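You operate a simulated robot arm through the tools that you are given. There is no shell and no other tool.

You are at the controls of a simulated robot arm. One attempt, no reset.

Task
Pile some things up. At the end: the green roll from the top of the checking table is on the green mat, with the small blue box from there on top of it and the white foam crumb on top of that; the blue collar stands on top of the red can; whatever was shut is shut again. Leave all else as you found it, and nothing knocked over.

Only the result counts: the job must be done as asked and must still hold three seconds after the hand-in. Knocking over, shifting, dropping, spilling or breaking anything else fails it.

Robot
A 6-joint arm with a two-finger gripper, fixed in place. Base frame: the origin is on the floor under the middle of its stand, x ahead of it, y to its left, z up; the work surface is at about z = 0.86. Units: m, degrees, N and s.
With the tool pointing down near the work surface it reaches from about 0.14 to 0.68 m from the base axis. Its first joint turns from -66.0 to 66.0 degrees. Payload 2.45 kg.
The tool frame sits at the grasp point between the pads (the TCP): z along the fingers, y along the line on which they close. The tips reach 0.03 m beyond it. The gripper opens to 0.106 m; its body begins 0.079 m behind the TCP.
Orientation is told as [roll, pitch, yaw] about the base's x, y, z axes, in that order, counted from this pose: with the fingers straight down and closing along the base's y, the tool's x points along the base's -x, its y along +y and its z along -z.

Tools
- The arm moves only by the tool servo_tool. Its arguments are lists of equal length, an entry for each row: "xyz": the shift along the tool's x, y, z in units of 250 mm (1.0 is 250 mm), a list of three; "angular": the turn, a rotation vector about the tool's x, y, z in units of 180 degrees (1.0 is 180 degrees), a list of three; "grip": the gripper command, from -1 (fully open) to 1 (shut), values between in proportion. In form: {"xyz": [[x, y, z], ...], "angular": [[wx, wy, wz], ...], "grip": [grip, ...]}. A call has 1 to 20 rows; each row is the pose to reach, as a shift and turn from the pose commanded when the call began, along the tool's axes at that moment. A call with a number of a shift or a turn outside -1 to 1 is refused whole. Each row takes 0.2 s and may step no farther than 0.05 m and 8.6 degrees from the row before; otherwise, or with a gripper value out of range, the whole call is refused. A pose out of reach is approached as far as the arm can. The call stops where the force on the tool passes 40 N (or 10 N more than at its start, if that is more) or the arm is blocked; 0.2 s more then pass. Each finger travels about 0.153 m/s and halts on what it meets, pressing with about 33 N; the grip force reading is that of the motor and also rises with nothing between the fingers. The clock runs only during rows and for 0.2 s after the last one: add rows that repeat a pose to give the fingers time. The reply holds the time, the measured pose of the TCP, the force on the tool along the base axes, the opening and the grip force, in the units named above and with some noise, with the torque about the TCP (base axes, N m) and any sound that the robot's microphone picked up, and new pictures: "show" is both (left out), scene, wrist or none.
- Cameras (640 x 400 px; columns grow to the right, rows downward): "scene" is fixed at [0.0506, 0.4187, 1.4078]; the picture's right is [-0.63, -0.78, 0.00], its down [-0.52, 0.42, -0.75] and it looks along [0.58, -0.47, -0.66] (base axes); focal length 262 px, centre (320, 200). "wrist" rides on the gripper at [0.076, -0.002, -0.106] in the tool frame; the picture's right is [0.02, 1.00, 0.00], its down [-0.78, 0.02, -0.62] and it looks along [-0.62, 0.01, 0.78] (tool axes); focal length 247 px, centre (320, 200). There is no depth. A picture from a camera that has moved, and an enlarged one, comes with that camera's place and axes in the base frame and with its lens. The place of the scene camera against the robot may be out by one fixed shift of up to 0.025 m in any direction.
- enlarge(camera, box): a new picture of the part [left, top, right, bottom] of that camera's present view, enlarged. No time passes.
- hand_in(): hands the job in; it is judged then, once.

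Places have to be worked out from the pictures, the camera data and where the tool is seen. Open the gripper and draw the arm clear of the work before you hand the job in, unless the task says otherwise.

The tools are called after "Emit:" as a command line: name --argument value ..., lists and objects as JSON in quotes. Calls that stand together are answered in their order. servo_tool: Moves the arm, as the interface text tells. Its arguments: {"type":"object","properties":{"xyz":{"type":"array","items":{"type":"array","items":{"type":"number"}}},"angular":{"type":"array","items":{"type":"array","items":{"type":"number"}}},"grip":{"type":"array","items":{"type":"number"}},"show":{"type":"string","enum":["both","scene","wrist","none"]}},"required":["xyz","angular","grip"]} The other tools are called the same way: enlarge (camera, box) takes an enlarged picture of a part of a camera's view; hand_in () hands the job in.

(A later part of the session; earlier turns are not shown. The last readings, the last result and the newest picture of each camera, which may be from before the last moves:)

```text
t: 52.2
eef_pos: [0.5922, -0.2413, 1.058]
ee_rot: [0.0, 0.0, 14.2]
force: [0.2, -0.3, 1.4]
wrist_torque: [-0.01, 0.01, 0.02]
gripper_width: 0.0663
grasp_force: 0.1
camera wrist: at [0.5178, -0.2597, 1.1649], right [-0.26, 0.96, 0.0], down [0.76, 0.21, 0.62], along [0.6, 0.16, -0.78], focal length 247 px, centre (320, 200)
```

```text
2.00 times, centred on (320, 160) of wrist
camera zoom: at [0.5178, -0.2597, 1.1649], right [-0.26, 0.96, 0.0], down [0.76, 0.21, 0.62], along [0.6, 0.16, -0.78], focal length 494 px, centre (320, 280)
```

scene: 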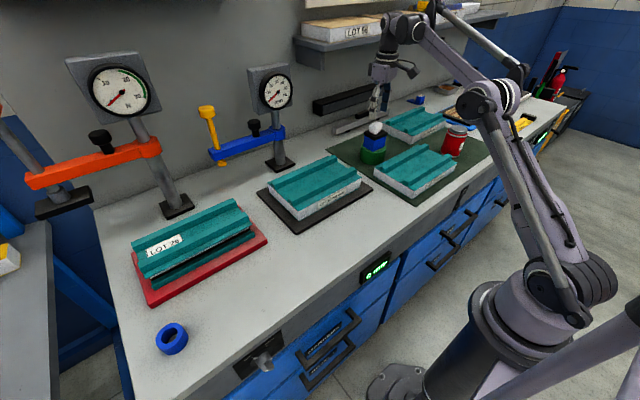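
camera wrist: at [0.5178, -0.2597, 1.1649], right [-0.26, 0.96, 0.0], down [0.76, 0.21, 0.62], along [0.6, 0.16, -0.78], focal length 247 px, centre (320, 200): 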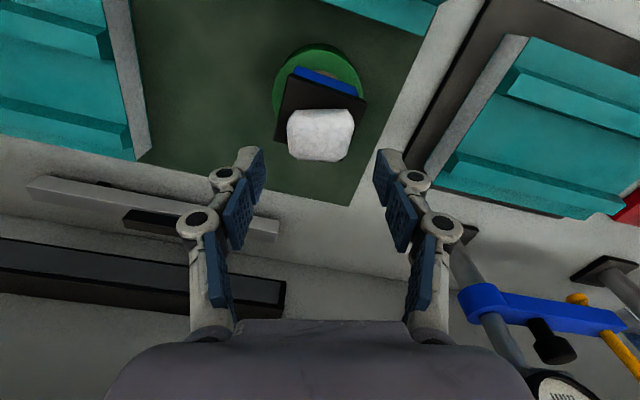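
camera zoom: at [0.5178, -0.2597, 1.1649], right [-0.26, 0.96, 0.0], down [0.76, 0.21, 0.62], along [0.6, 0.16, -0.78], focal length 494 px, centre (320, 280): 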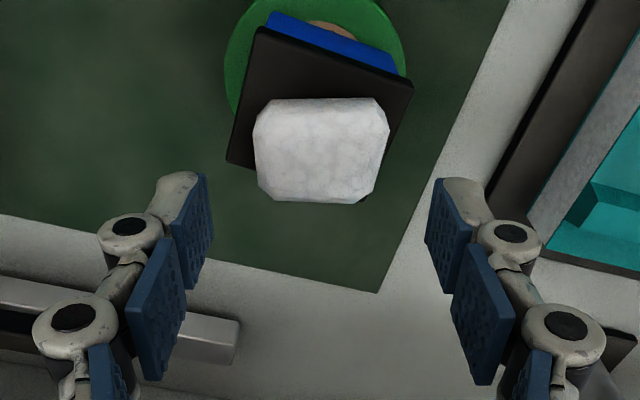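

The three-piece stack stands centred. Next I'll go to examine the red can with the wrist camera, turning the tool towards its direction on the way.

Emit:
servo_tool --xyz '[[0.12, -0.05, 0], [0.24, -0.1, 0], [0.37, -0.154, 0], [0.49, -0.205, 0], [0.61, -0.256, 0], [0.73, -0.307, 0], [0.86, -0.36, 0], [0.977, -0.41, 0], [0.977, -0.41, 0]]' --angular '[[0, 0, 0.0], [0, 0, 0.045], [0, 0, 0.09], [0, 0, 0.135], [0, 0, 0.18], [0, 0, 0.225], [0, 0, 0.27], [0, 0, 0.315], [0, 0, 0.355]]' --grip '[-0.25, -0.25, -0.4, -0.6, -0.6, -0.6, -0.6, -0.6, -0.6]' --show "both"

```text
t: 54.2
eef_pos: [0.3771, -0.3998, 1.0577]
ee_rot: [0.0, 0.0, -50.0]
force: [-1.0, 0.2, -0.5]
wrist_torque: [-0.01, 0.01, 0.04]
gripper_width: 0.0847
grasp_force: 0.0
camera wrist: at [0.3281, -0.3412, 1.1648], right [0.75, 0.66, 0.0], down [0.52, -0.59, 0.62], along [0.41, -0.47, -0.78], focal length 247 px, centre (320, 200)
```

scene: 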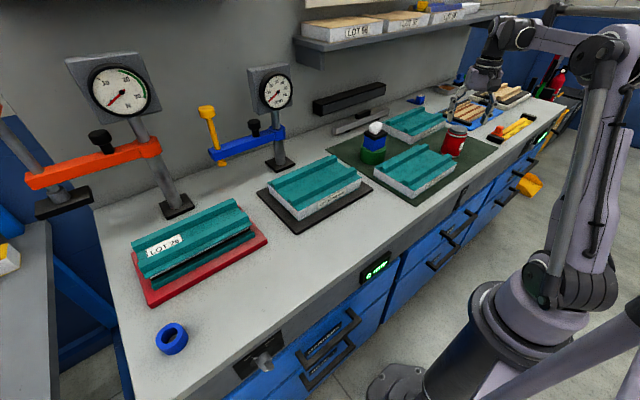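
wrist: 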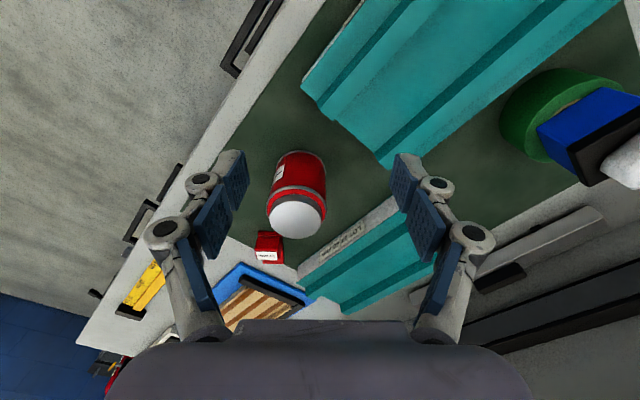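

The can is in view, with a small red object beyond it. I'll enlarge both to measure them.

Emit:
enlarge --camera "wrist" --box '[230, 130, 370, 270]'

Emit:
enlarge --camera "scene" --box '[420, 105, 520, 185]'

```text
2.86 times, centred on (300, 200) of wrist
camera zoom: at [0.3281, -0.3412, 1.1648], right [0.75, 0.66, 0.0], down [0.52, -0.59, 0.62], along [0.41, -0.47, -0.78], focal length 706 px, centre (377, 200)
```

zoom: 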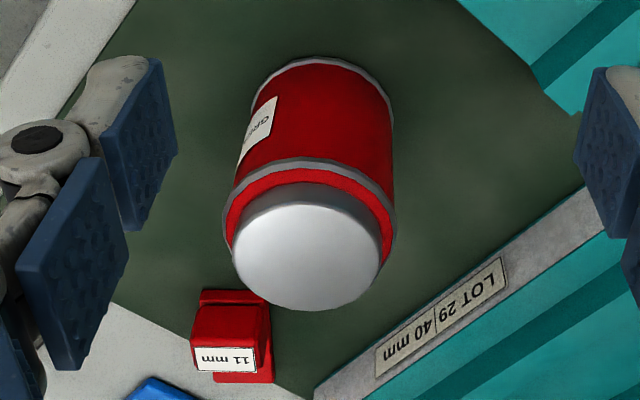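

```text
5.00 times, centred on (470, 145) of scene
camera zoom: at [0.0506, 0.4187, 1.4078], right [-0.63, -0.78, 0.0], down [-0.52, 0.42, -0.75], along [0.58, -0.47, -0.66], focal length 1311 px, centre (-430, 475)
```

zoom: 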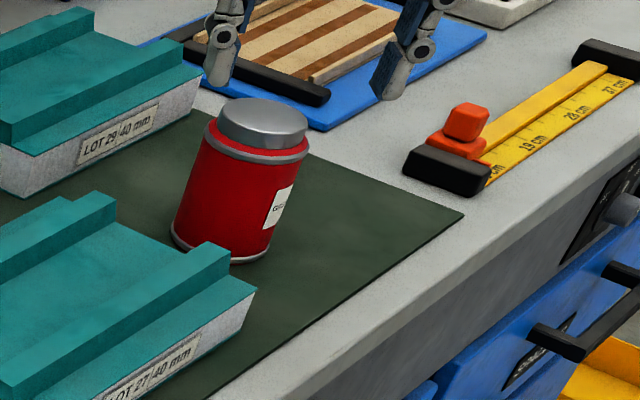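

The can stands at about (0.433, −0.505) with its flat lid at z ≈ 0.957 and about 0.059 m wide. That is at the limit for a vertical tool, so I'll grip the collar with the tool leaning about 15° outward and place it the same way; first I travel back towards the collar.

Emit:
servo_tool --xyz '[[0.1, 0.139, 0], [0.2, 0.279, 0], [0.3, 0.418, 0], [0.4, 0.557, 0], [0.5, 0.697, 0], [0.604, 0.836, 0], [0.604, 0.836, 0]]' --angular '[[0, 0, -0.041], [0, 0, -0.083], [0, 0, -0.125], [0, 0, -0.167], [0, 0, -0.208], [0, 0, -0.25], [0, 0, -0.25]]' --grip '[-0.6, -0.6, -0.6, -0.6, -0.6, -0.6, -0.6]' --show "scene"

```text
t: 55.8
eef_pos: [0.4403, -0.1504, 1.0584]
ee_rot: [0.0, 0.0, -4.7]
force: [0.6, -0.5, -0.7]
wrist_torque: [-0.02, 0.02, -0.02]
gripper_width: 0.0849
grasp_force: 0.0
```

scene: 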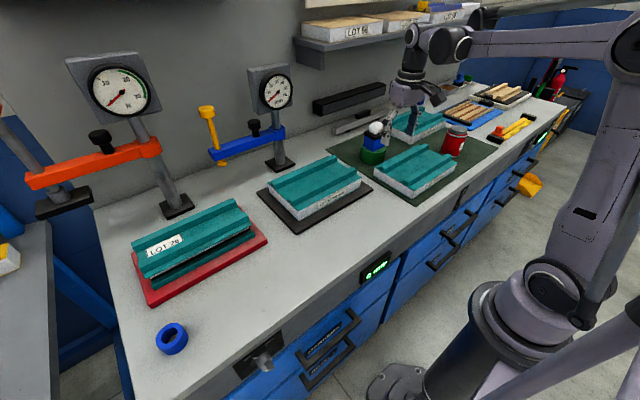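

Fine so far; continuing towards the collar's side.

Emit:
servo_tool --xyz '[[0.047, 0.157, 0], [0.094, 0.313, 0], [0.142, 0.47, 0], [0.189, 0.626, 0], [0.236, 0.783, 0], [0.283, 0.939, 0], [0.283, 0.939, 0]]' --angular '[[0, 0, -0.023], [0, 0, -0.046], [0, 0, -0.07], [0, 0, -0.093], [0, 0, -0.116], [0, 0, -0.139], [0, 0, -0.139]]' --grip '[-0.6, -0.6, -0.6, -0.6, -0.6, -0.6, -0.6]' --show "none"

```text
t: 57.4
eef_pos: [0.3902, 0.092, 1.0591]
ee_rot: [0.0, 0.0, 20.2]
force: [-0.3, 0.0, 0.3]
wrist_torque: [0.03, 0.0, 0.0]
gripper_width: 0.0849
grasp_force: 0.0
```

Continuing along the arc at the same height.

Emit:
servo_tool --xyz '[[-0.024, 0.153, 0], [-0.048, 0.306, 0], [-0.072, 0.46, 0], [-0.095, 0.613, 0], [-0.119, 0.766, 0], [-0.143, 0.919, 0], [-0.143, 0.919, 0]]' --angular '[[0, 0, -0.02], [0, 0, -0.041], [0, 0, -0.061], [0, 0, -0.082], [0, 0, -0.102], [0, 0, -0.122], [0, 0, -0.122]]' --grip '[-0.6, -0.6, -0.6, -0.6, -0.6, -0.6, -0.6]' --show "both"

```text
t: 59.0
eef_pos: [0.3455, 0.3184, 1.058]
ee_rot: [0.0, -0.1, 42.2]
force: [-0.1, -0.6, 0.9]
wrist_torque: [-0.02, -0.04, 0.0]
gripper_width: 0.0847
grasp_force: 0.1
camera wrist: at [0.2902, 0.2669, 1.1651], right [-0.69, 0.73, 0.0], down [0.57, 0.54, 0.62], along [0.45, 0.43, -0.78], focal length 247 px, centre (320, 200)
```

scene: 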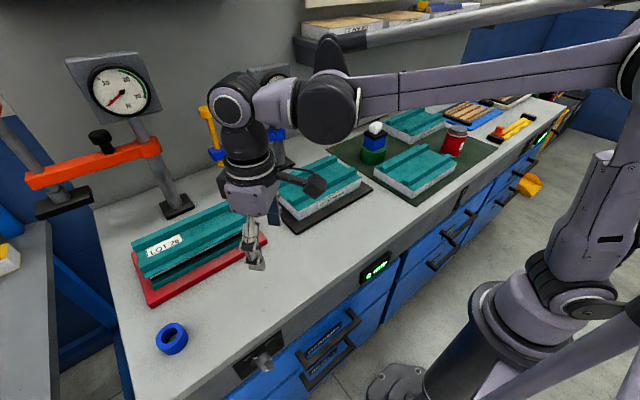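
wrist: 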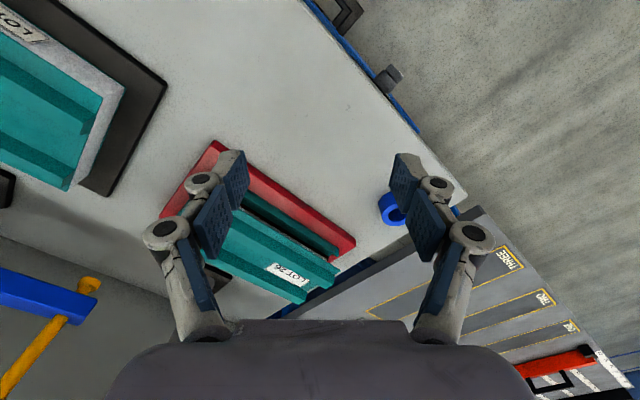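

The collar is just behind the right finger. I'll move closer and turn to its direction for a clear view.

Emit:
servo_tool --xyz '[[-0.09, 0.12, 0.04], [-0.18, 0.24, 0.08], [-0.272, 0.359, 0.12], [-0.272, 0.359, 0.12]]' --angular '[[0, 0, -0.02], [0, 0, -0.041], [0, 0, -0.061], [0, 0, -0.061]]' --grip '[-0.6, -0.6, -0.6, -0.6]' --show "both"

Emit:
enlarge --camera "wrist" --box '[250, 100, 390, 220]'

```text
t: 60.0
eef_pos: [0.3346, 0.4307, 1.0289]
ee_rot: [-0.1, -0.1, 53.2]
force: [-1.2, 0.3, -0.5]
wrist_torque: [0.02, -0.01, 0.02]
gripper_width: 0.0847
grasp_force: 0.1
camera wrist: at [0.2911, 0.3701, 1.1343], right [-0.81, 0.58, 0.0], down [0.46, 0.64, 0.62], along [0.36, 0.51, -0.78], focal length 247 px, centre (320, 200)
```

scene: 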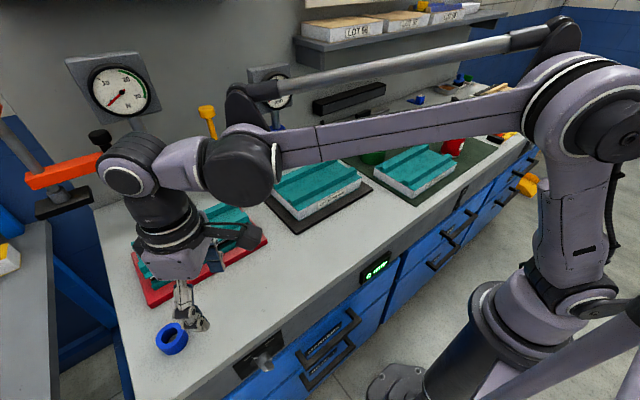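
wrist: 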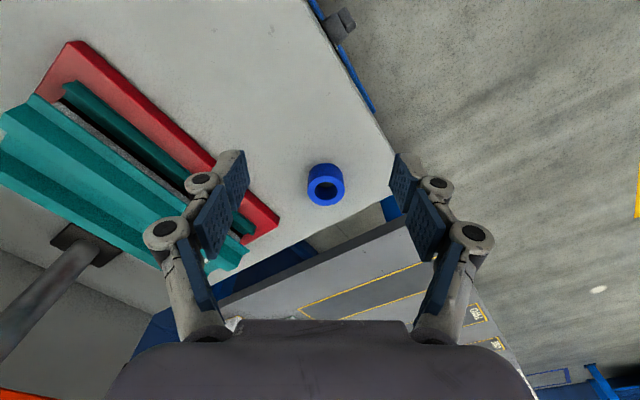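

```text
3.33 times, centred on (320, 160) of wrist
camera zoom: at [0.2911, 0.3701, 1.1343], right [-0.81, 0.58, 0.0], down [0.46, 0.64, 0.62], along [0.36, 0.51, -0.78], focal length 823 px, centre (320, 333)
```

zoom: 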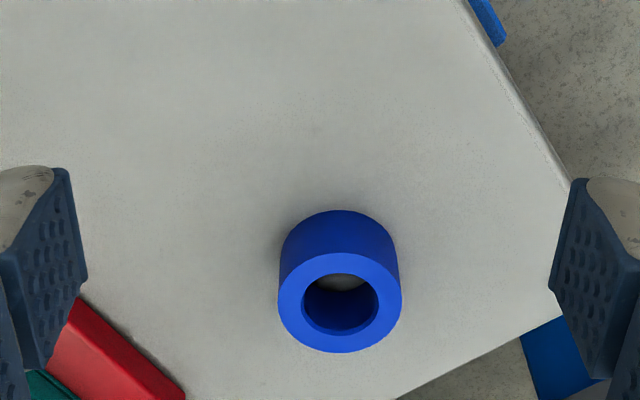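

The collar is about 0.047 m wide (hole 0.029), its top at z ≈ 0.887, standing at about (0.3915, 0.521). I'll move above it, lean the tool 15° outward and narrow the fingers, stopping above for a check.

Emit:
servo_tool --xyz '[[-0.135, 0.012, 0.092], [-0.27, 0.023, 0.184], [-0.404, 0.035, 0.276], [-0.404, 0.035, 0.276], [-0.404, 0.035, 0.276]]' --angular '[[0, -0.02, 0], [0, -0.042, 0], [0, -0.063, 0], [0, -0.0833, 0], [0, -0.0833, 0]]' --grip '[-0.3, -0.3, -0.3, -0.3, -0.3]' --show "both"

Emit:
enlarge --camera "wrist" --box '[220, 60, 420, 260]'

Emit:
enlarge --camera "scene" --box '[110, 250, 270, 380]'

```text
t: 61.2
eef_pos: [0.3886, 0.5174, 0.9595]
ee_rot: [0.1, -15.1, 53.2]
force: [0.6, 0.0, -0.1]
wrist_torque: [0.01, -0.03, -0.01]
gripper_width: 0.0689
grasp_force: 0.1
camera wrist: at [0.3299, 0.4363, 1.0421], right [-0.81, 0.58, -0.01], down [0.34, 0.49, 0.8], along [0.47, 0.65, -0.59], focal length 247 px, centre (320, 200)
```

scene: 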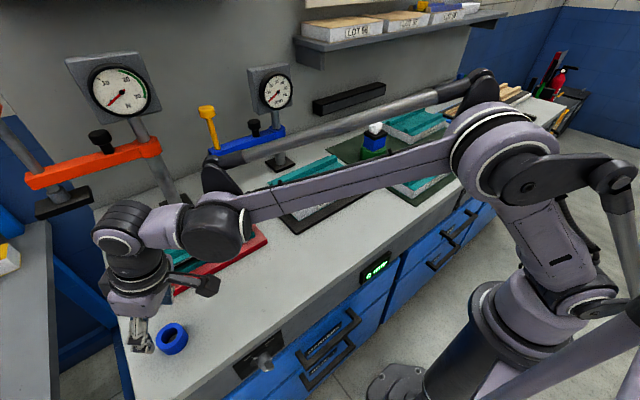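
wrist: 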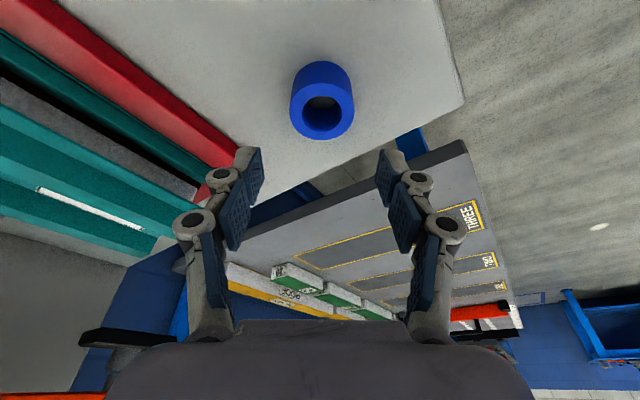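

```text
2.00 times, centred on (320, 160) of wrist
camera zoom: at [0.3299, 0.4363, 1.0421], right [-0.81, 0.58, -0.01], down [0.34, 0.49, 0.8], along [0.47, 0.65, -0.59], focal length 494 px, centre (320, 280)
```

zoom: 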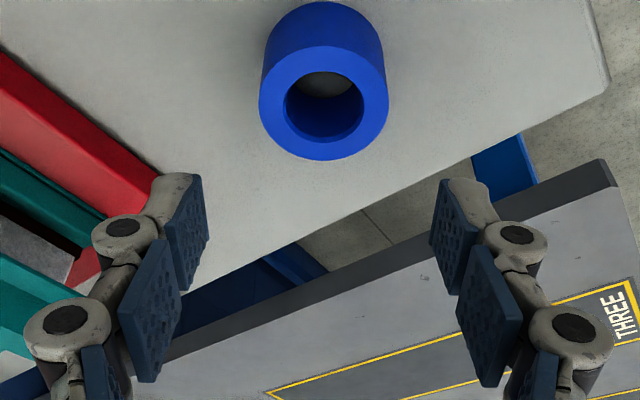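

```text
3.08 times, centred on (190, 315) of scene
camera zoom: at [0.0506, 0.4187, 1.4078], right [-0.63, -0.78, 0.0], down [-0.52, 0.42, -0.75], along [0.58, -0.47, -0.66], focal length 807 px, centre (720, -154)
```

zoom: 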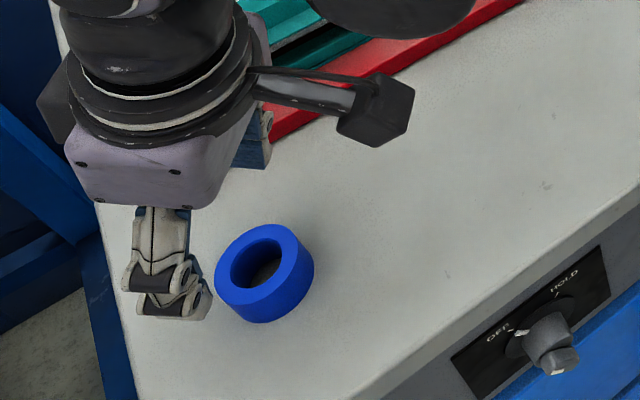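

My refined fix puts the collar at (0.392, 0.522), which is exactly where the tilted fingers will straddle it. I'll descend vertically 64 mm.

Emit:
servo_tool --xyz '[[0.022, 0, 0.082], [0.044, 0, 0.165], [0.066, 0, 0.247], [0.066, 0, 0.247]]' --angular '[[0, 0, 0], [0, 0, 0], [0, 0, 0], [0, 0, 0]]' --grip '[-0.3, -0.3, -0.3, -0.3]' --show "both"

Emit:
enlarge --camera "wrist" --box '[220, 60, 420, 260]'

Emit:
enlarge --camera "scene" --box '[110, 270, 250, 380]'

```text
t: 62.2
eef_pos: [0.3891, 0.5178, 0.895]
ee_rot: [0.0, -15.0, 53.1]
force: [0.3, -0.2, -0.2]
wrist_torque: [0.0, 0.0, -0.06]
gripper_width: 0.0689
grasp_force: 0.0
camera wrist: at [0.3292, 0.4362, 0.9776], right [-0.81, 0.58, -0.01], down [0.34, 0.49, 0.8], along [0.47, 0.65, -0.6], focal length 247 px, centre (320, 200)
```

scene: 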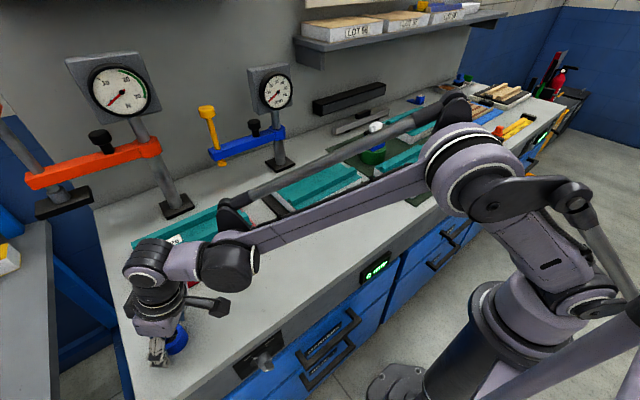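
wrist: 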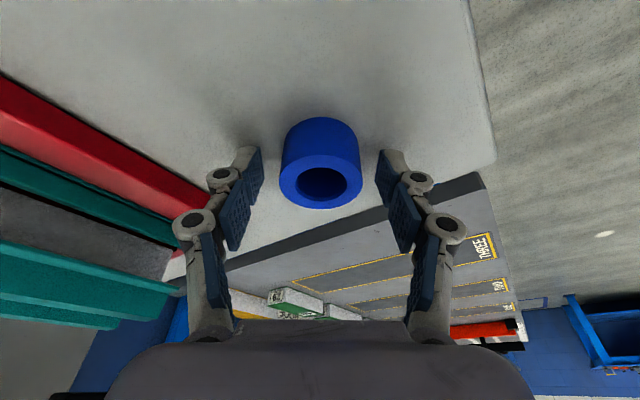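

```text
2.00 times, centred on (320, 160) of wrist
camera zoom: at [0.3292, 0.4362, 0.9776], right [-0.81, 0.58, -0.01], down [0.34, 0.49, 0.8], along [0.47, 0.65, -0.6], focal length 494 px, centre (320, 280)
```

zoom: 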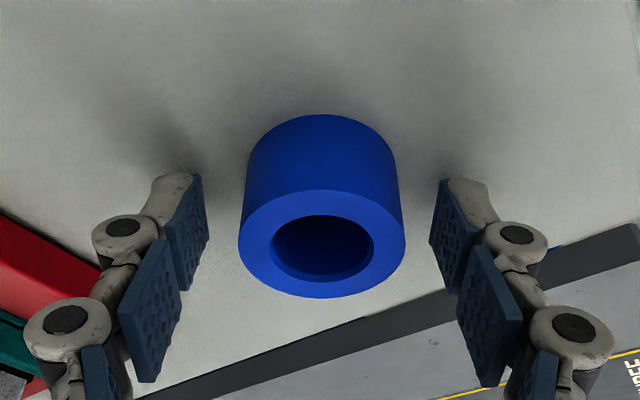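

```text
3.64 times, centred on (180, 325) of scene
camera zoom: at [0.0506, 0.4187, 1.4078], right [-0.63, -0.78, 0.0], down [-0.52, 0.42, -0.75], along [0.58, -0.47, -0.66], focal length 954 px, centre (829, -254)
```

zoom: 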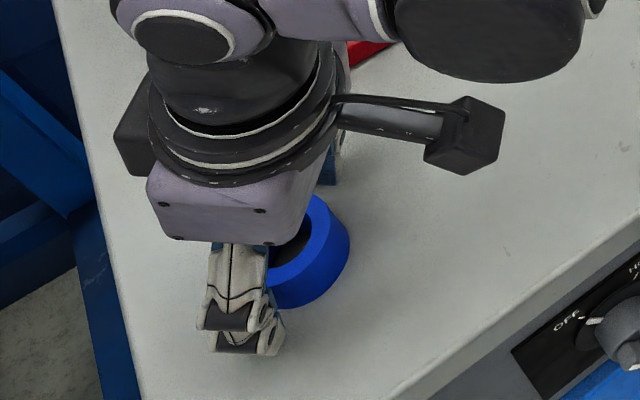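

The collar sits squarely between the pads. Closing on it now.

Emit:
servo_tool --xyz '[[0, 0, 0], [0, 0, 0], [0, 0, 0], [0, 0, 0]]' --angular '[[0, 0, 0], [0, 0, 0], [0, 0, 0], [0, 0, 0]]' --grip '[0.0, 0.3, 0.5, 0.5]' --show "wrist"

Emit:
enlarge --camera "wrist" --box '[220, 60, 420, 260]'

```text
t: 63.2
eef_pos: [0.3888, 0.5168, 0.8947]
ee_rot: [0.0, -15.0, 53.0]
force: [-0.1, -0.7, -0.2]
wrist_torque: [0.02, -0.03, 0.0]
gripper_width: 0.0446
grasp_force: 33.2
camera wrist: at [0.3293, 0.4362, 0.9779], right [-0.81, 0.58, -0.01], down [0.34, 0.49, 0.8], along [0.47, 0.65, -0.6], focal length 247 px, centre (320, 200)
```

wrist: 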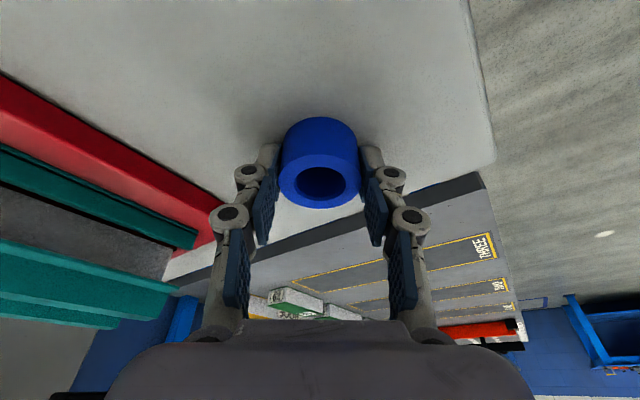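

```text
2.00 times, centred on (320, 160) of wrist
camera zoom: at [0.3293, 0.4362, 0.9779], right [-0.81, 0.58, -0.01], down [0.34, 0.49, 0.8], along [0.47, 0.65, -0.6], focal length 494 px, centre (320, 280)
```

zoom: 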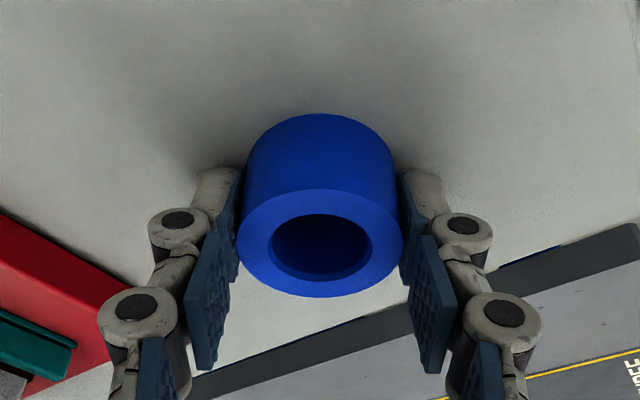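

Gripped at 0.0446 m. I'll lift it vertically to z ≈ 1.05 with the lean kept.

Emit:
servo_tool --xyz '[[-0.02, 0, -0.077], [-0.062, 0, -0.232], [-0.112, 0, -0.417], [-0.16, 0, -0.599], [-0.16, 0, -0.599]]' --angular '[[0, 0, 0], [0, 0, 0], [0, 0, 0], [0, 0, 0], [0, 0, 0]]' --grip '[0.5, 0.5, 0.5, 0.5, 0.5]' --show "both"

Emit:
enlarge --camera "scene" --box '[80, 200, 260, 340]'

```text
t: 64.4
eef_pos: [0.3894, 0.5168, 1.0506]
ee_rot: [-0.1, -15.0, 53.3]
force: [-0.1, -0.1, -0.9]
wrist_torque: [0.01, 0.02, 0.0]
gripper_width: 0.0446
grasp_force: 33.1
camera wrist: at [0.3302, 0.4357, 1.1344], right [-0.81, 0.58, -0.01], down [0.34, 0.49, 0.8], along [0.47, 0.65, -0.6], focal length 247 px, centre (320, 200)
```

scene: 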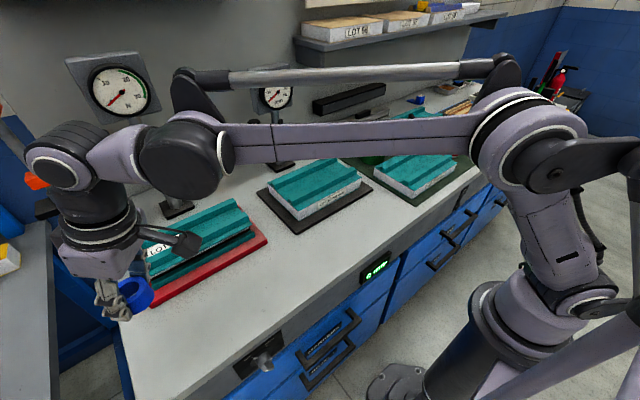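
wrist: 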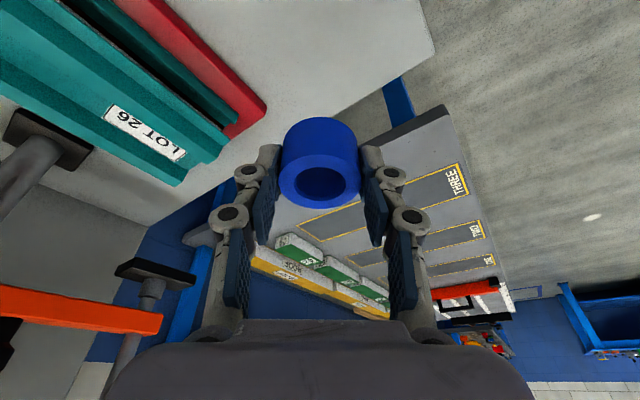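

```text
2.86 times, centred on (170, 270) of scene
camera zoom: at [0.0506, 0.4187, 1.4078], right [-0.63, -0.78, 0.0], down [-0.52, 0.42, -0.75], along [0.58, -0.47, -0.66], focal length 749 px, centre (749, 0)
```

zoom: 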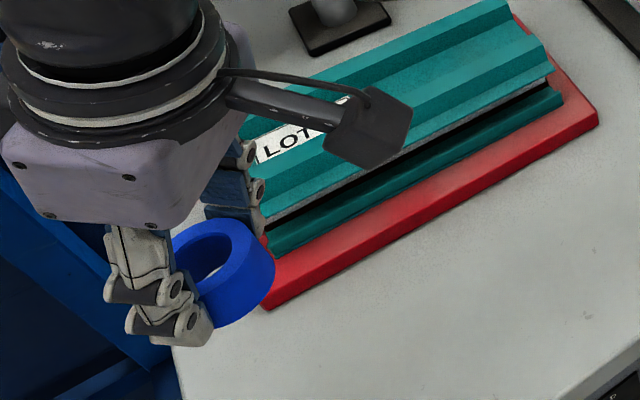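

The collar hangs level. I'll draw inward first, then swing in stages towards the can, turning the tool with the arm so the lean stays radial.

Emit:
servo_tool --xyz '[[0.134, -0.064, -0.036], [0.268, -0.129, -0.072], [0.401, -0.193, -0.107], [0.535, -0.258, -0.143], [0.669, -0.322, -0.179], [0.669, -0.322, -0.179]]' --angular '[[0.0029, 0, 0.0107], [0.0058, 0, 0.0215], [0.0086, 0, 0.0322], [0.0115, 0, 0.043], [0.0144, 0, 0.0537], [0.0144, 0, 0.0537]]' --grip '[0.5, 0.5, 0.5, 0.5, 0.5, 0.5]' --show "none"

```text
t: 65.8
eef_pos: [0.3489, 0.3311, 1.0495]
ee_rot: [0.0, -15.0, 43.1]
force: [-0.2, -0.5, -0.3]
wrist_torque: [-0.03, -0.01, -0.02]
gripper_width: 0.0445
grasp_force: 32.9
```

As expected. Next stage across the front of the table.

Emit:
servo_tool --xyz '[[0.054, -0.159, -0.015], [0.108, -0.317, -0.029], [0.163, -0.476, -0.044], [0.217, -0.634, -0.058], [0.271, -0.793, -0.073], [0.325, -0.951, -0.087], [0.325, -0.951, -0.087]]' --angular '[[0.0074, 0, 0.0277], [0.0149, 0, 0.0554], [0.0223, 0, 0.0832], [0.0297, 0, 0.1109], [0.0372, 0, 0.1386], [0.0446, 0, 0.1663], [0.0446, 0, 0.1663]]' --grip '[0.5, 0.5, 0.5, 0.5, 0.5, 0.5, 0.5]' --show "scene"

```text
t: 67.4
eef_pos: [0.4501, 0.0987, 1.0502]
ee_rot: [0.0, -15.0, 12.1]
force: [-0.7, -0.4, -0.7]
wrist_torque: [-0.02, 0.01, 0.02]
gripper_width: 0.0445
grasp_force: 33.0
```

scene: 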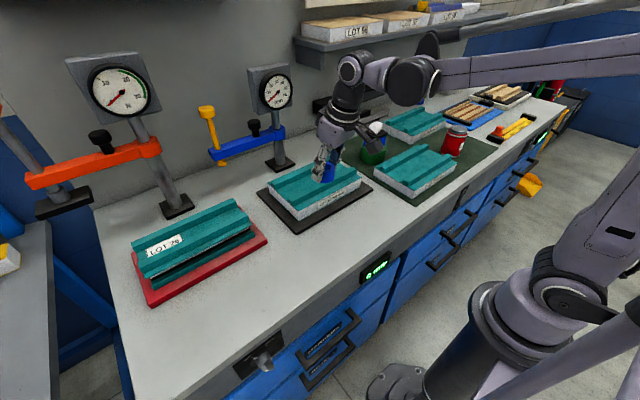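

Clear of everything. Next stage past the near side of the stack.

Emit:
servo_tool --xyz '[[0.051, -0.151, -0.014], [0.102, -0.303, -0.027], [0.154, -0.454, -0.041], [0.205, -0.605, -0.055], [0.256, -0.757, -0.068], [0.307, -0.908, -0.082], [0.307, -0.908, -0.082]]' --angular '[[0.0074, 0, 0.0277], [0.0149, 0, 0.0554], [0.0223, 0, 0.0832], [0.0297, 0, 0.1109], [0.0372, 0, 0.1386], [0.0446, 0, 0.1663], [0.0446, 0, 0.1663]]' --grip '[0.5, 0.5, 0.5, 0.5, 0.5, 0.5, 0.5]' --show "scene"

```text
t: 69.0
eef_pos: [0.4208, -0.1401, 1.0503]
ee_rot: [0.0, -14.9, -18.9]
force: [0.4, -0.3, -0.4]
wrist_torque: [0.01, -0.02, 0.01]
gripper_width: 0.0447
grasp_force: 33.4
```

scene: 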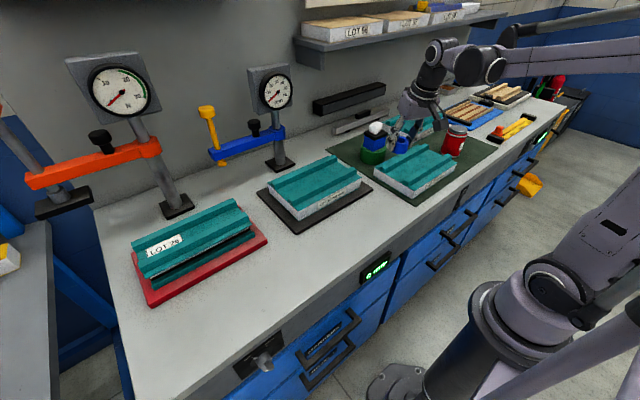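

Good. Last swing brings the collar in front of the can at a safe distance.

Emit:
servo_tool --xyz '[[-0.008, -0.159, 0.002], [-0.016, -0.318, 0.004], [-0.024, -0.478, 0.007], [-0.031, -0.637, 0.009], [-0.039, -0.796, 0.011], [-0.047, -0.955, 0.013], [-0.047, -0.955, 0.013]]' --angular '[[0.0073, 0, 0.0273], [0.0146, 0, 0.0546], [0.022, 0, 0.0819], [0.0293, 0, 0.1091], [0.0366, 0, 0.1364], [0.0439, 0, 0.1637], [0.0439, 0, 0.1637]]' --grip '[0.5, 0.5, 0.5, 0.5, 0.5, 0.5, 0.5]' --show "both"

Emit:
enlarge --camera "wrist" --box '[220, 80, 420, 280]'

```text
t: 70.6
eef_pos: [0.3545, -0.3679, 1.0507]
ee_rot: [0.0, -15.0, -49.5]
force: [1.4, -0.2, 0.2]
wrist_torque: [0.01, 0.01, -0.02]
gripper_width: 0.0445
grasp_force: 32.9
camera wrist: at [0.2878, -0.292, 1.1337], right [0.75, 0.67, -0.01], down [0.4, -0.44, 0.8], along [0.53, -0.6, -0.6], focal length 247 px, centre (320, 200)
```

scene: 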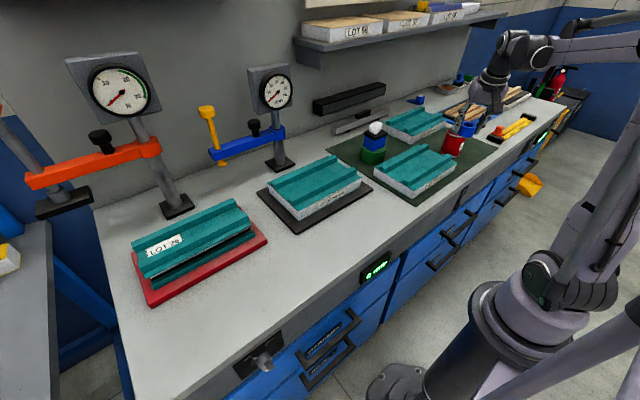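
wrist: 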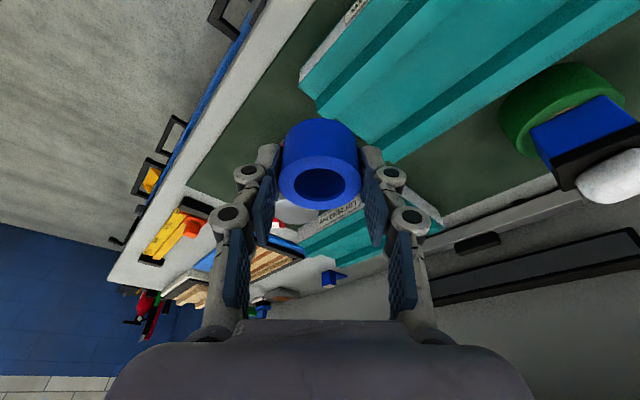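

```text
2.00 times, centred on (320, 180) of wrist
camera zoom: at [0.2878, -0.292, 1.1337], right [0.75, 0.67, -0.01], down [0.4, -0.44, 0.8], along [0.53, -0.6, -0.6], focal length 494 px, centre (320, 240)
```

zoom: 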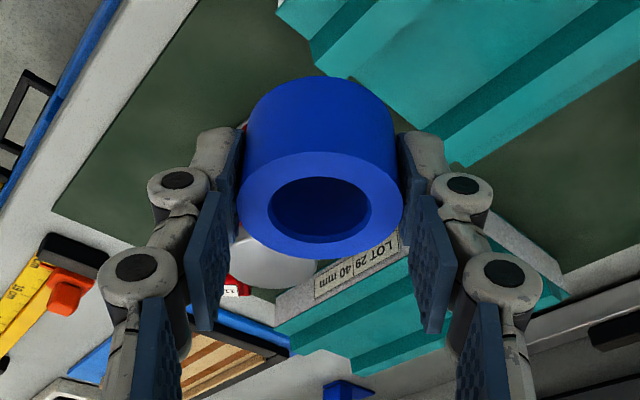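

The collar hides most of the can here, but part of its lid shows. I'll enlarge that to cross-check the can's position before moving over it.

Emit:
enlarge --camera "wrist" --box '[260, 170, 340, 240]'

Emit:
enlarge --camera "scene" --box '[420, 80, 520, 180]'

```text
5.71 times, centred on (300, 205) of wrist
camera zoom: at [0.2878, -0.292, 1.1337], right [0.75, 0.67, -0.01], down [0.4, -0.44, 0.8], along [0.53, -0.6, -0.6], focal length 1411 px, centre (434, 171)
```

zoom: 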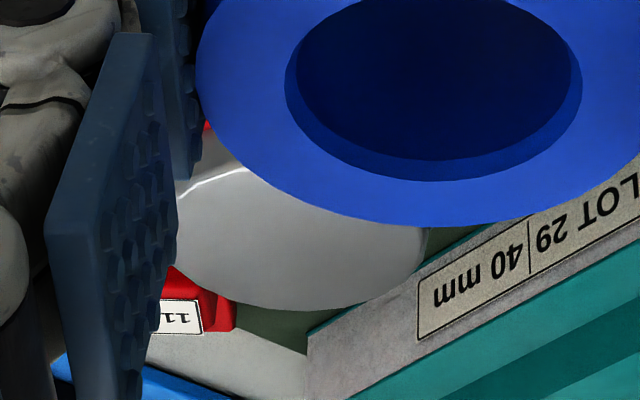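

```text
4.00 times, centred on (470, 130) of scene
camera zoom: at [0.0506, 0.4186, 1.4078], right [-0.63, -0.78, 0.0], down [-0.52, 0.42, -0.75], along [0.58, -0.47, -0.66], focal length 1049 px, centre (-280, 480)
```

zoom: 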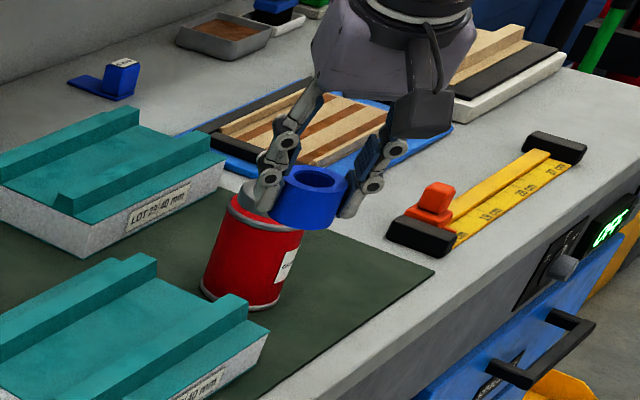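

Combining both views, the can's axis is at about (0.431, −0.501) with its lid at z ≈ 0.962. I'll move the collar over it at z 1.03, leaving about 3 cm above the lid.

Emit:
servo_tool --xyz '[[-0.139, -0.028, 0.058], [-0.278, -0.057, 0.116], [-0.417, -0.085, 0.174], [-0.556, -0.113, 0.232], [-0.556, -0.113, 0.232]]' --angular '[[0, 0, 0], [0, 0, 0], [0, 0, 0], [0, 0, 0], [0, 0, 0]]' --grip '[0.5, 0.5, 0.5, 0.5, 0.5]' --show "both"

Emit:
enlarge --camera "wrist" --box '[220, 60, 420, 260]'

Emit:
enlarge --camera "scene" --box '[420, 80, 500, 170]'

```text
t: 71.8
eef_pos: [0.4316, -0.5014, 1.0298]
ee_rot: [0.0, -15.0, -49.3]
force: [0.8, -0.3, -1.2]
wrist_torque: [0.02, -0.01, -0.01]
gripper_width: 0.0445
grasp_force: 33.1
camera wrist: at [0.3646, -0.424, 1.1134], right [0.74, 0.67, -0.01], down [0.4, -0.44, 0.8], along [0.53, -0.6, -0.6], focal length 247 px, centre (320, 200)
```

scene: 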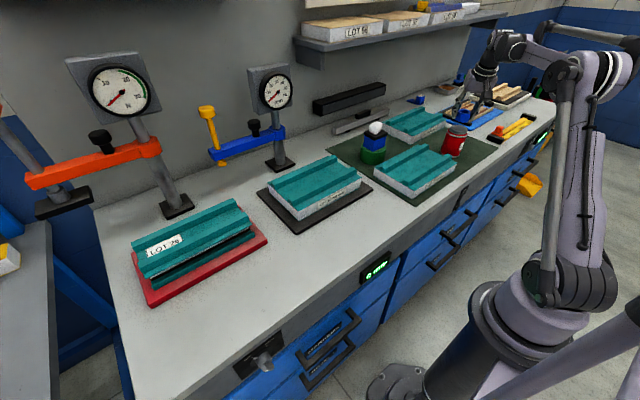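
wrist: 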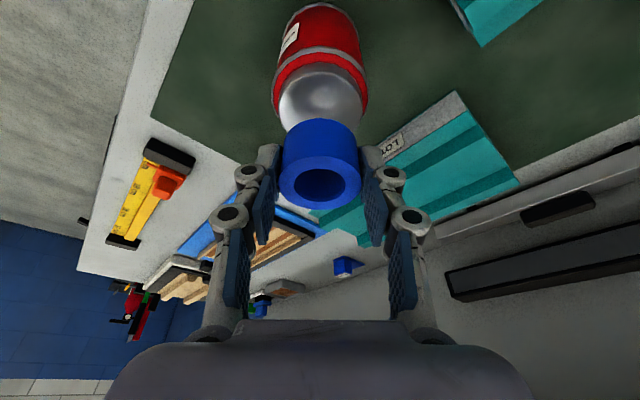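

```text
2.00 times, centred on (320, 160) of wrist
camera zoom: at [0.3646, -0.424, 1.1134], right [0.74, 0.67, -0.01], down [0.4, -0.44, 0.8], along [0.53, -0.6, -0.6], focal length 494 px, centre (320, 280)
```

zoom: 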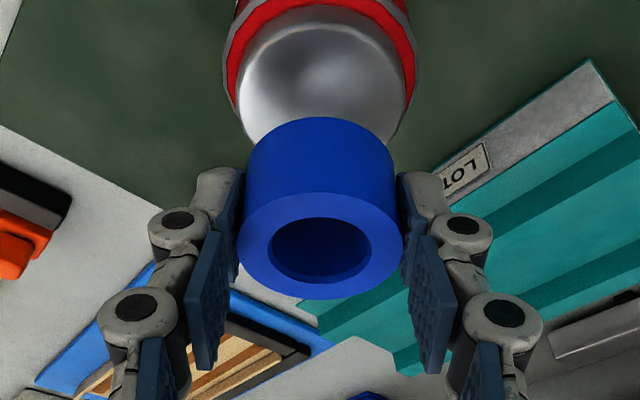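

```text
4.44 times, centred on (460, 125) of scene
camera zoom: at [0.0506, 0.4186, 1.4078], right [-0.63, -0.78, 0.0], down [-0.52, 0.42, -0.75], along [0.58, -0.47, -0.66], focal length 1165 px, centre (-302, 533)
```

zoom: 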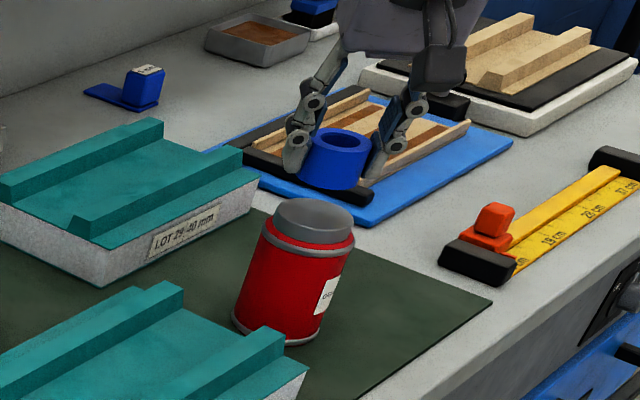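

The lid is now partly visible between the collar and the can body. I'll enlarge to refine its place before lowering.

Emit:
enlarge --camera "wrist" --box '[260, 0, 380, 130]'

```text
3.08 times, centred on (320, 65) of wrist
camera zoom: at [0.3646, -0.424, 1.1134], right [0.74, 0.67, -0.01], down [0.4, -0.44, 0.8], along [0.53, -0.6, -0.6], focal length 760 px, centre (320, 615)
```

zoom: 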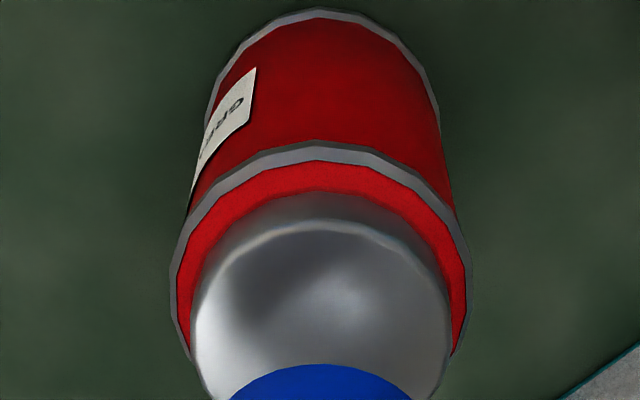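

The collar is aligned over the lid to within about 2 mm, and the lid is at z ≈ 0.964. I'll lower 25 mm vertically to just above contact.

Emit:
servo_tool --xyz '[[0.0104, 0, 0.0386], [0.0186, 0, 0.0695], [0.0248, 0, 0.0927], [0.0248, 0, 0.0927]]' --angular '[[0, 0, 0], [0, 0, 0], [0, 0, 0], [0, 0, 0]]' --grip '[0.5, 0.5, 0.5, 0.5]' --show "both"

Emit:
enlarge --camera "scene" --box '[430, 90, 490, 160]'

Emit:
enlarge --camera "wrist" --box '[240, 20, 400, 240]'

```text
t: 72.8
eef_pos: [0.4313, -0.5004, 1.0051]
ee_rot: [0.0, -15.0, -49.4]
force: [0.3, -0.2, -0.4]
wrist_torque: [0.04, 0.01, 0.03]
gripper_width: 0.0445
grasp_force: 32.9
camera wrist: at [0.3637, -0.4244, 1.089], right [0.74, 0.67, -0.01], down [0.4, -0.44, 0.8], along [0.53, -0.6, -0.6], focal length 247 px, centre (320, 200)
```

scene: 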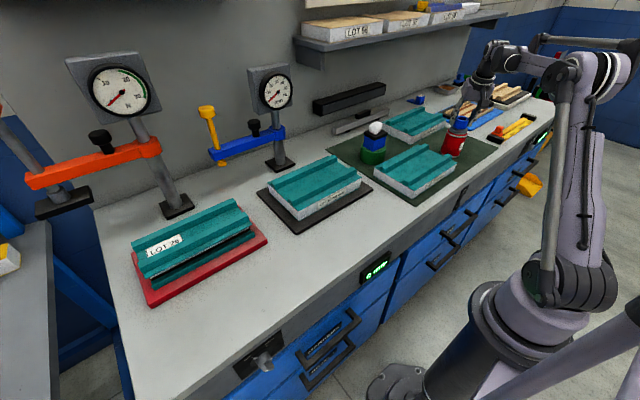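
wrist: 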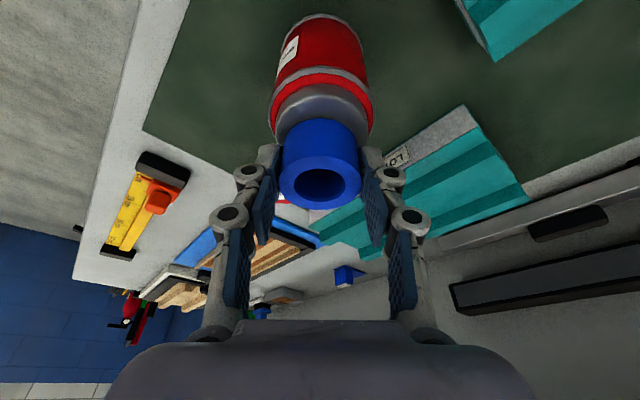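

```text
5.71 times, centred on (460, 125) of scene
camera zoom: at [0.0506, 0.4187, 1.4078], right [-0.63, -0.78, 0.0], down [-0.52, 0.42, -0.75], along [0.58, -0.47, -0.66], focal length 1498 px, centre (-480, 629)
```

zoom: 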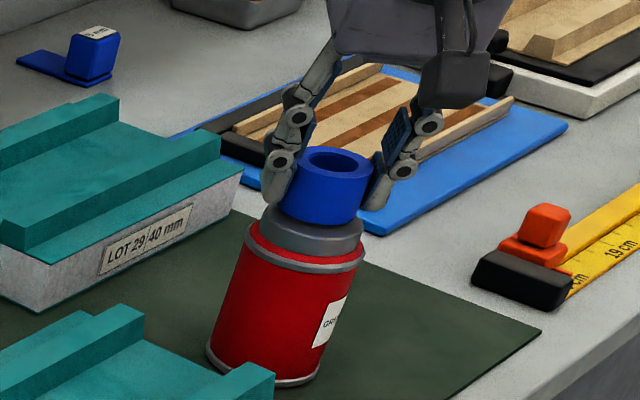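

```text
1.82 times, centred on (320, 130) of wrist
camera zoom: at [0.3637, -0.4244, 1.089], right [0.74, 0.67, -0.01], down [0.4, -0.44, 0.8], along [0.53, -0.6, -0.6], focal length 449 px, centre (320, 327)
```

zoom: 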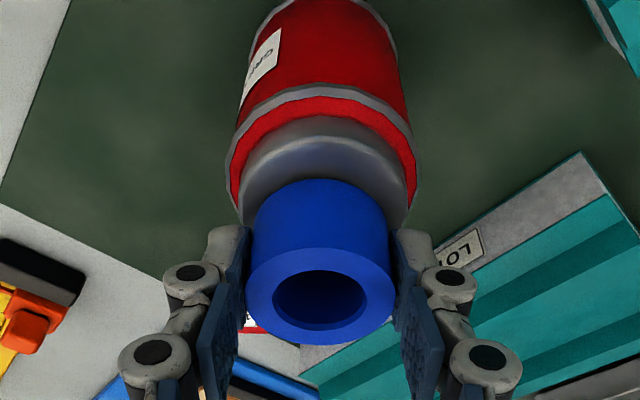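

The collar looks about 2–3 mm off sideways relative to the lid centre, and 6 mm above it. I'll correct that sideways shift and lower in 1 mm steps.

Emit:
servo_tool --xyz '[[0.0, 0.01, 0.0], [0.004, 0.01, 0.0155], [0.005, 0.01, 0.0193], [0.006, 0.01, 0.0232], [0.006, 0.01, 0.0232]]' --angular '[[0, 0, 0], [0, 0, 0], [0, 0, 0], [0, 0, 0], [0, 0, 0]]' --grip '[0.5, 0.5, 0.5, 0.5, 0.5]' --show "both"

Emit:
enlarge --camera "scene" --box '[430, 90, 490, 160]'

```text
t: 74.0
eef_pos: [0.4324, -0.4992, 1.0015]
ee_rot: [0.1, -15.1, -49.3]
force: [0.1, -0.5, 29.5]
wrist_torque: [-0.12, -0.1, 0.02]
gripper_width: 0.0447
grasp_force: 33.1
camera wrist: at [0.3651, -0.4223, 1.0839], right [0.74, 0.67, -0.01], down [0.4, -0.44, 0.8], along [0.53, -0.6, -0.59], focal length 247 px, centre (320, 200)
```

scene: 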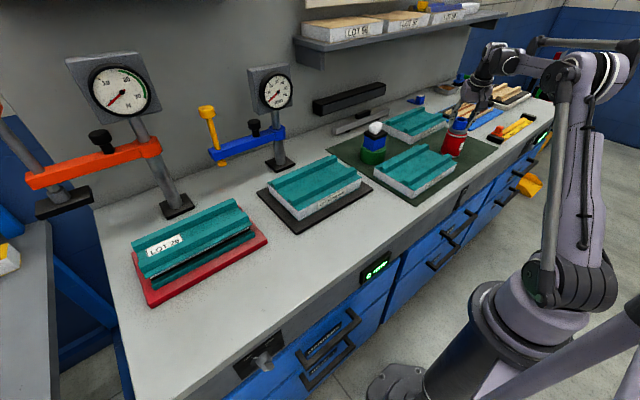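
wrist: 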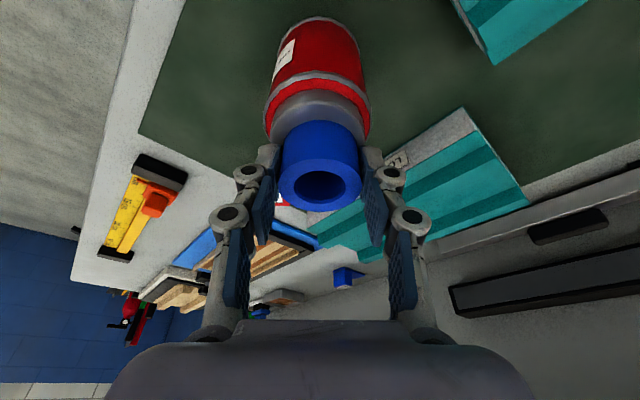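

```text
5.71 times, centred on (460, 125) of scene
camera zoom: at [0.0502, 0.4191, 1.4077], right [-0.63, -0.78, 0.0], down [-0.52, 0.42, -0.75], along [0.58, -0.47, -0.66], focal length 1498 px, centre (-480, 629)
```

zoom: 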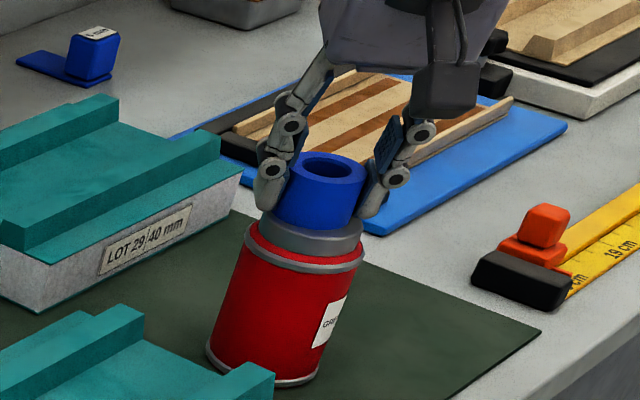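

Contact with 29 N, so the collar is on the lid and looks centred. I'll back off about 2 mm to unload and read the force before releasing.

Emit:
servo_tool --xyz '[[-0.001, 0, -0.0039], [-0.002, 0, -0.0073], [-0.002, 0, -0.0073]]' --angular '[[0, 0, 0], [0, 0, 0], [0, 0, 0]]' --grip '[0.5, 0.5, 0.5]' --show "none"

```text
t: 74.8
eef_pos: [0.4323, -0.4981, 1.0014]
ee_rot: [0.0, -14.8, -49.5]
force: [0.4, 0.0, -1.1]
wrist_torque: [0.0, 0.02, -0.01]
gripper_width: 0.0443
grasp_force: 33.5
```

The load is down to the collar's own weight. Opening gradually now.

Emit:
servo_tool --xyz '[[0, 0, 0], [0, 0, 0], [0, 0, 0], [0, 0, 0], [0, 0, 0]]' --angular '[[0, 0, 0], [0, 0, 0], [0, 0, 0], [0, 0, 0], [0, 0, 0]]' --grip '[0.14, 0.1, 0.03, -0.1, -0.2]' --show "both"

Emit:
enlarge --camera "scene" --box '[430, 90, 490, 160]'

Emit:
enlarge --camera "wrist" --box '[240, 20, 400, 240]'

```text
t: 76.0
eef_pos: [0.4314, -0.4985, 1.0021]
ee_rot: [0.0, -15.0, -49.4]
force: [0.6, 0.8, 0.3]
wrist_torque: [0.0, 0.0, -0.03]
gripper_width: 0.0639
grasp_force: 0.0
camera wrist: at [0.3652, -0.4225, 1.0853], right [0.74, 0.67, -0.01], down [0.4, -0.44, 0.8], along [0.53, -0.6, -0.6], focal length 247 px, centre (320, 200)
```

scene: 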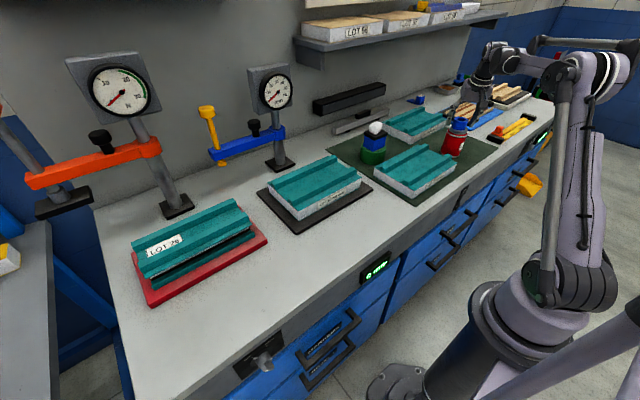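
wrist: 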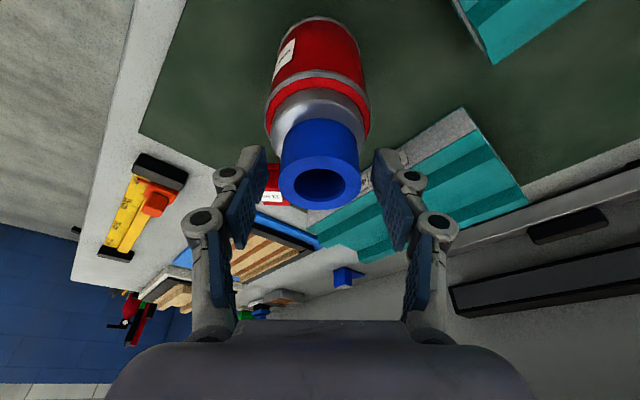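

```text
5.71 times, centred on (460, 125) of scene
camera zoom: at [0.0506, 0.4187, 1.4078], right [-0.63, -0.78, 0.0], down [-0.52, 0.42, -0.75], along [0.58, -0.47, -0.66], focal length 1498 px, centre (-480, 629)
```

zoom: 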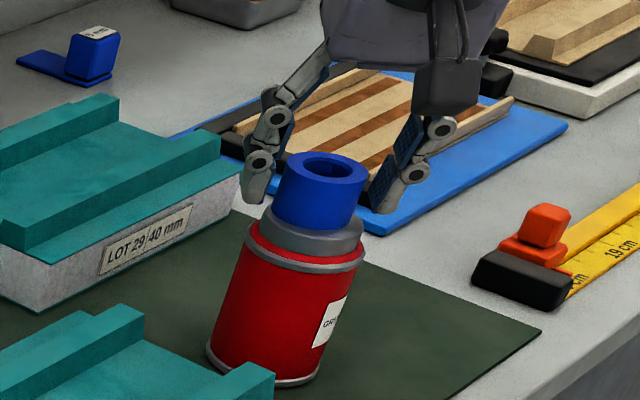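

```text
1.82 times, centred on (320, 130) of wrist
camera zoom: at [0.3652, -0.4225, 1.0853], right [0.74, 0.67, -0.01], down [0.4, -0.44, 0.8], along [0.53, -0.6, -0.6], focal length 449 px, centre (320, 327)
```

zoom: 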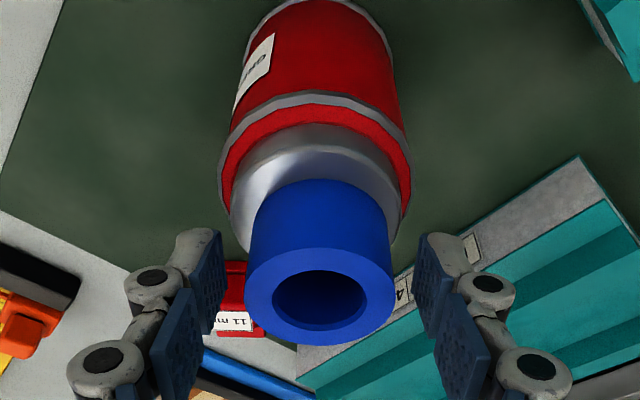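

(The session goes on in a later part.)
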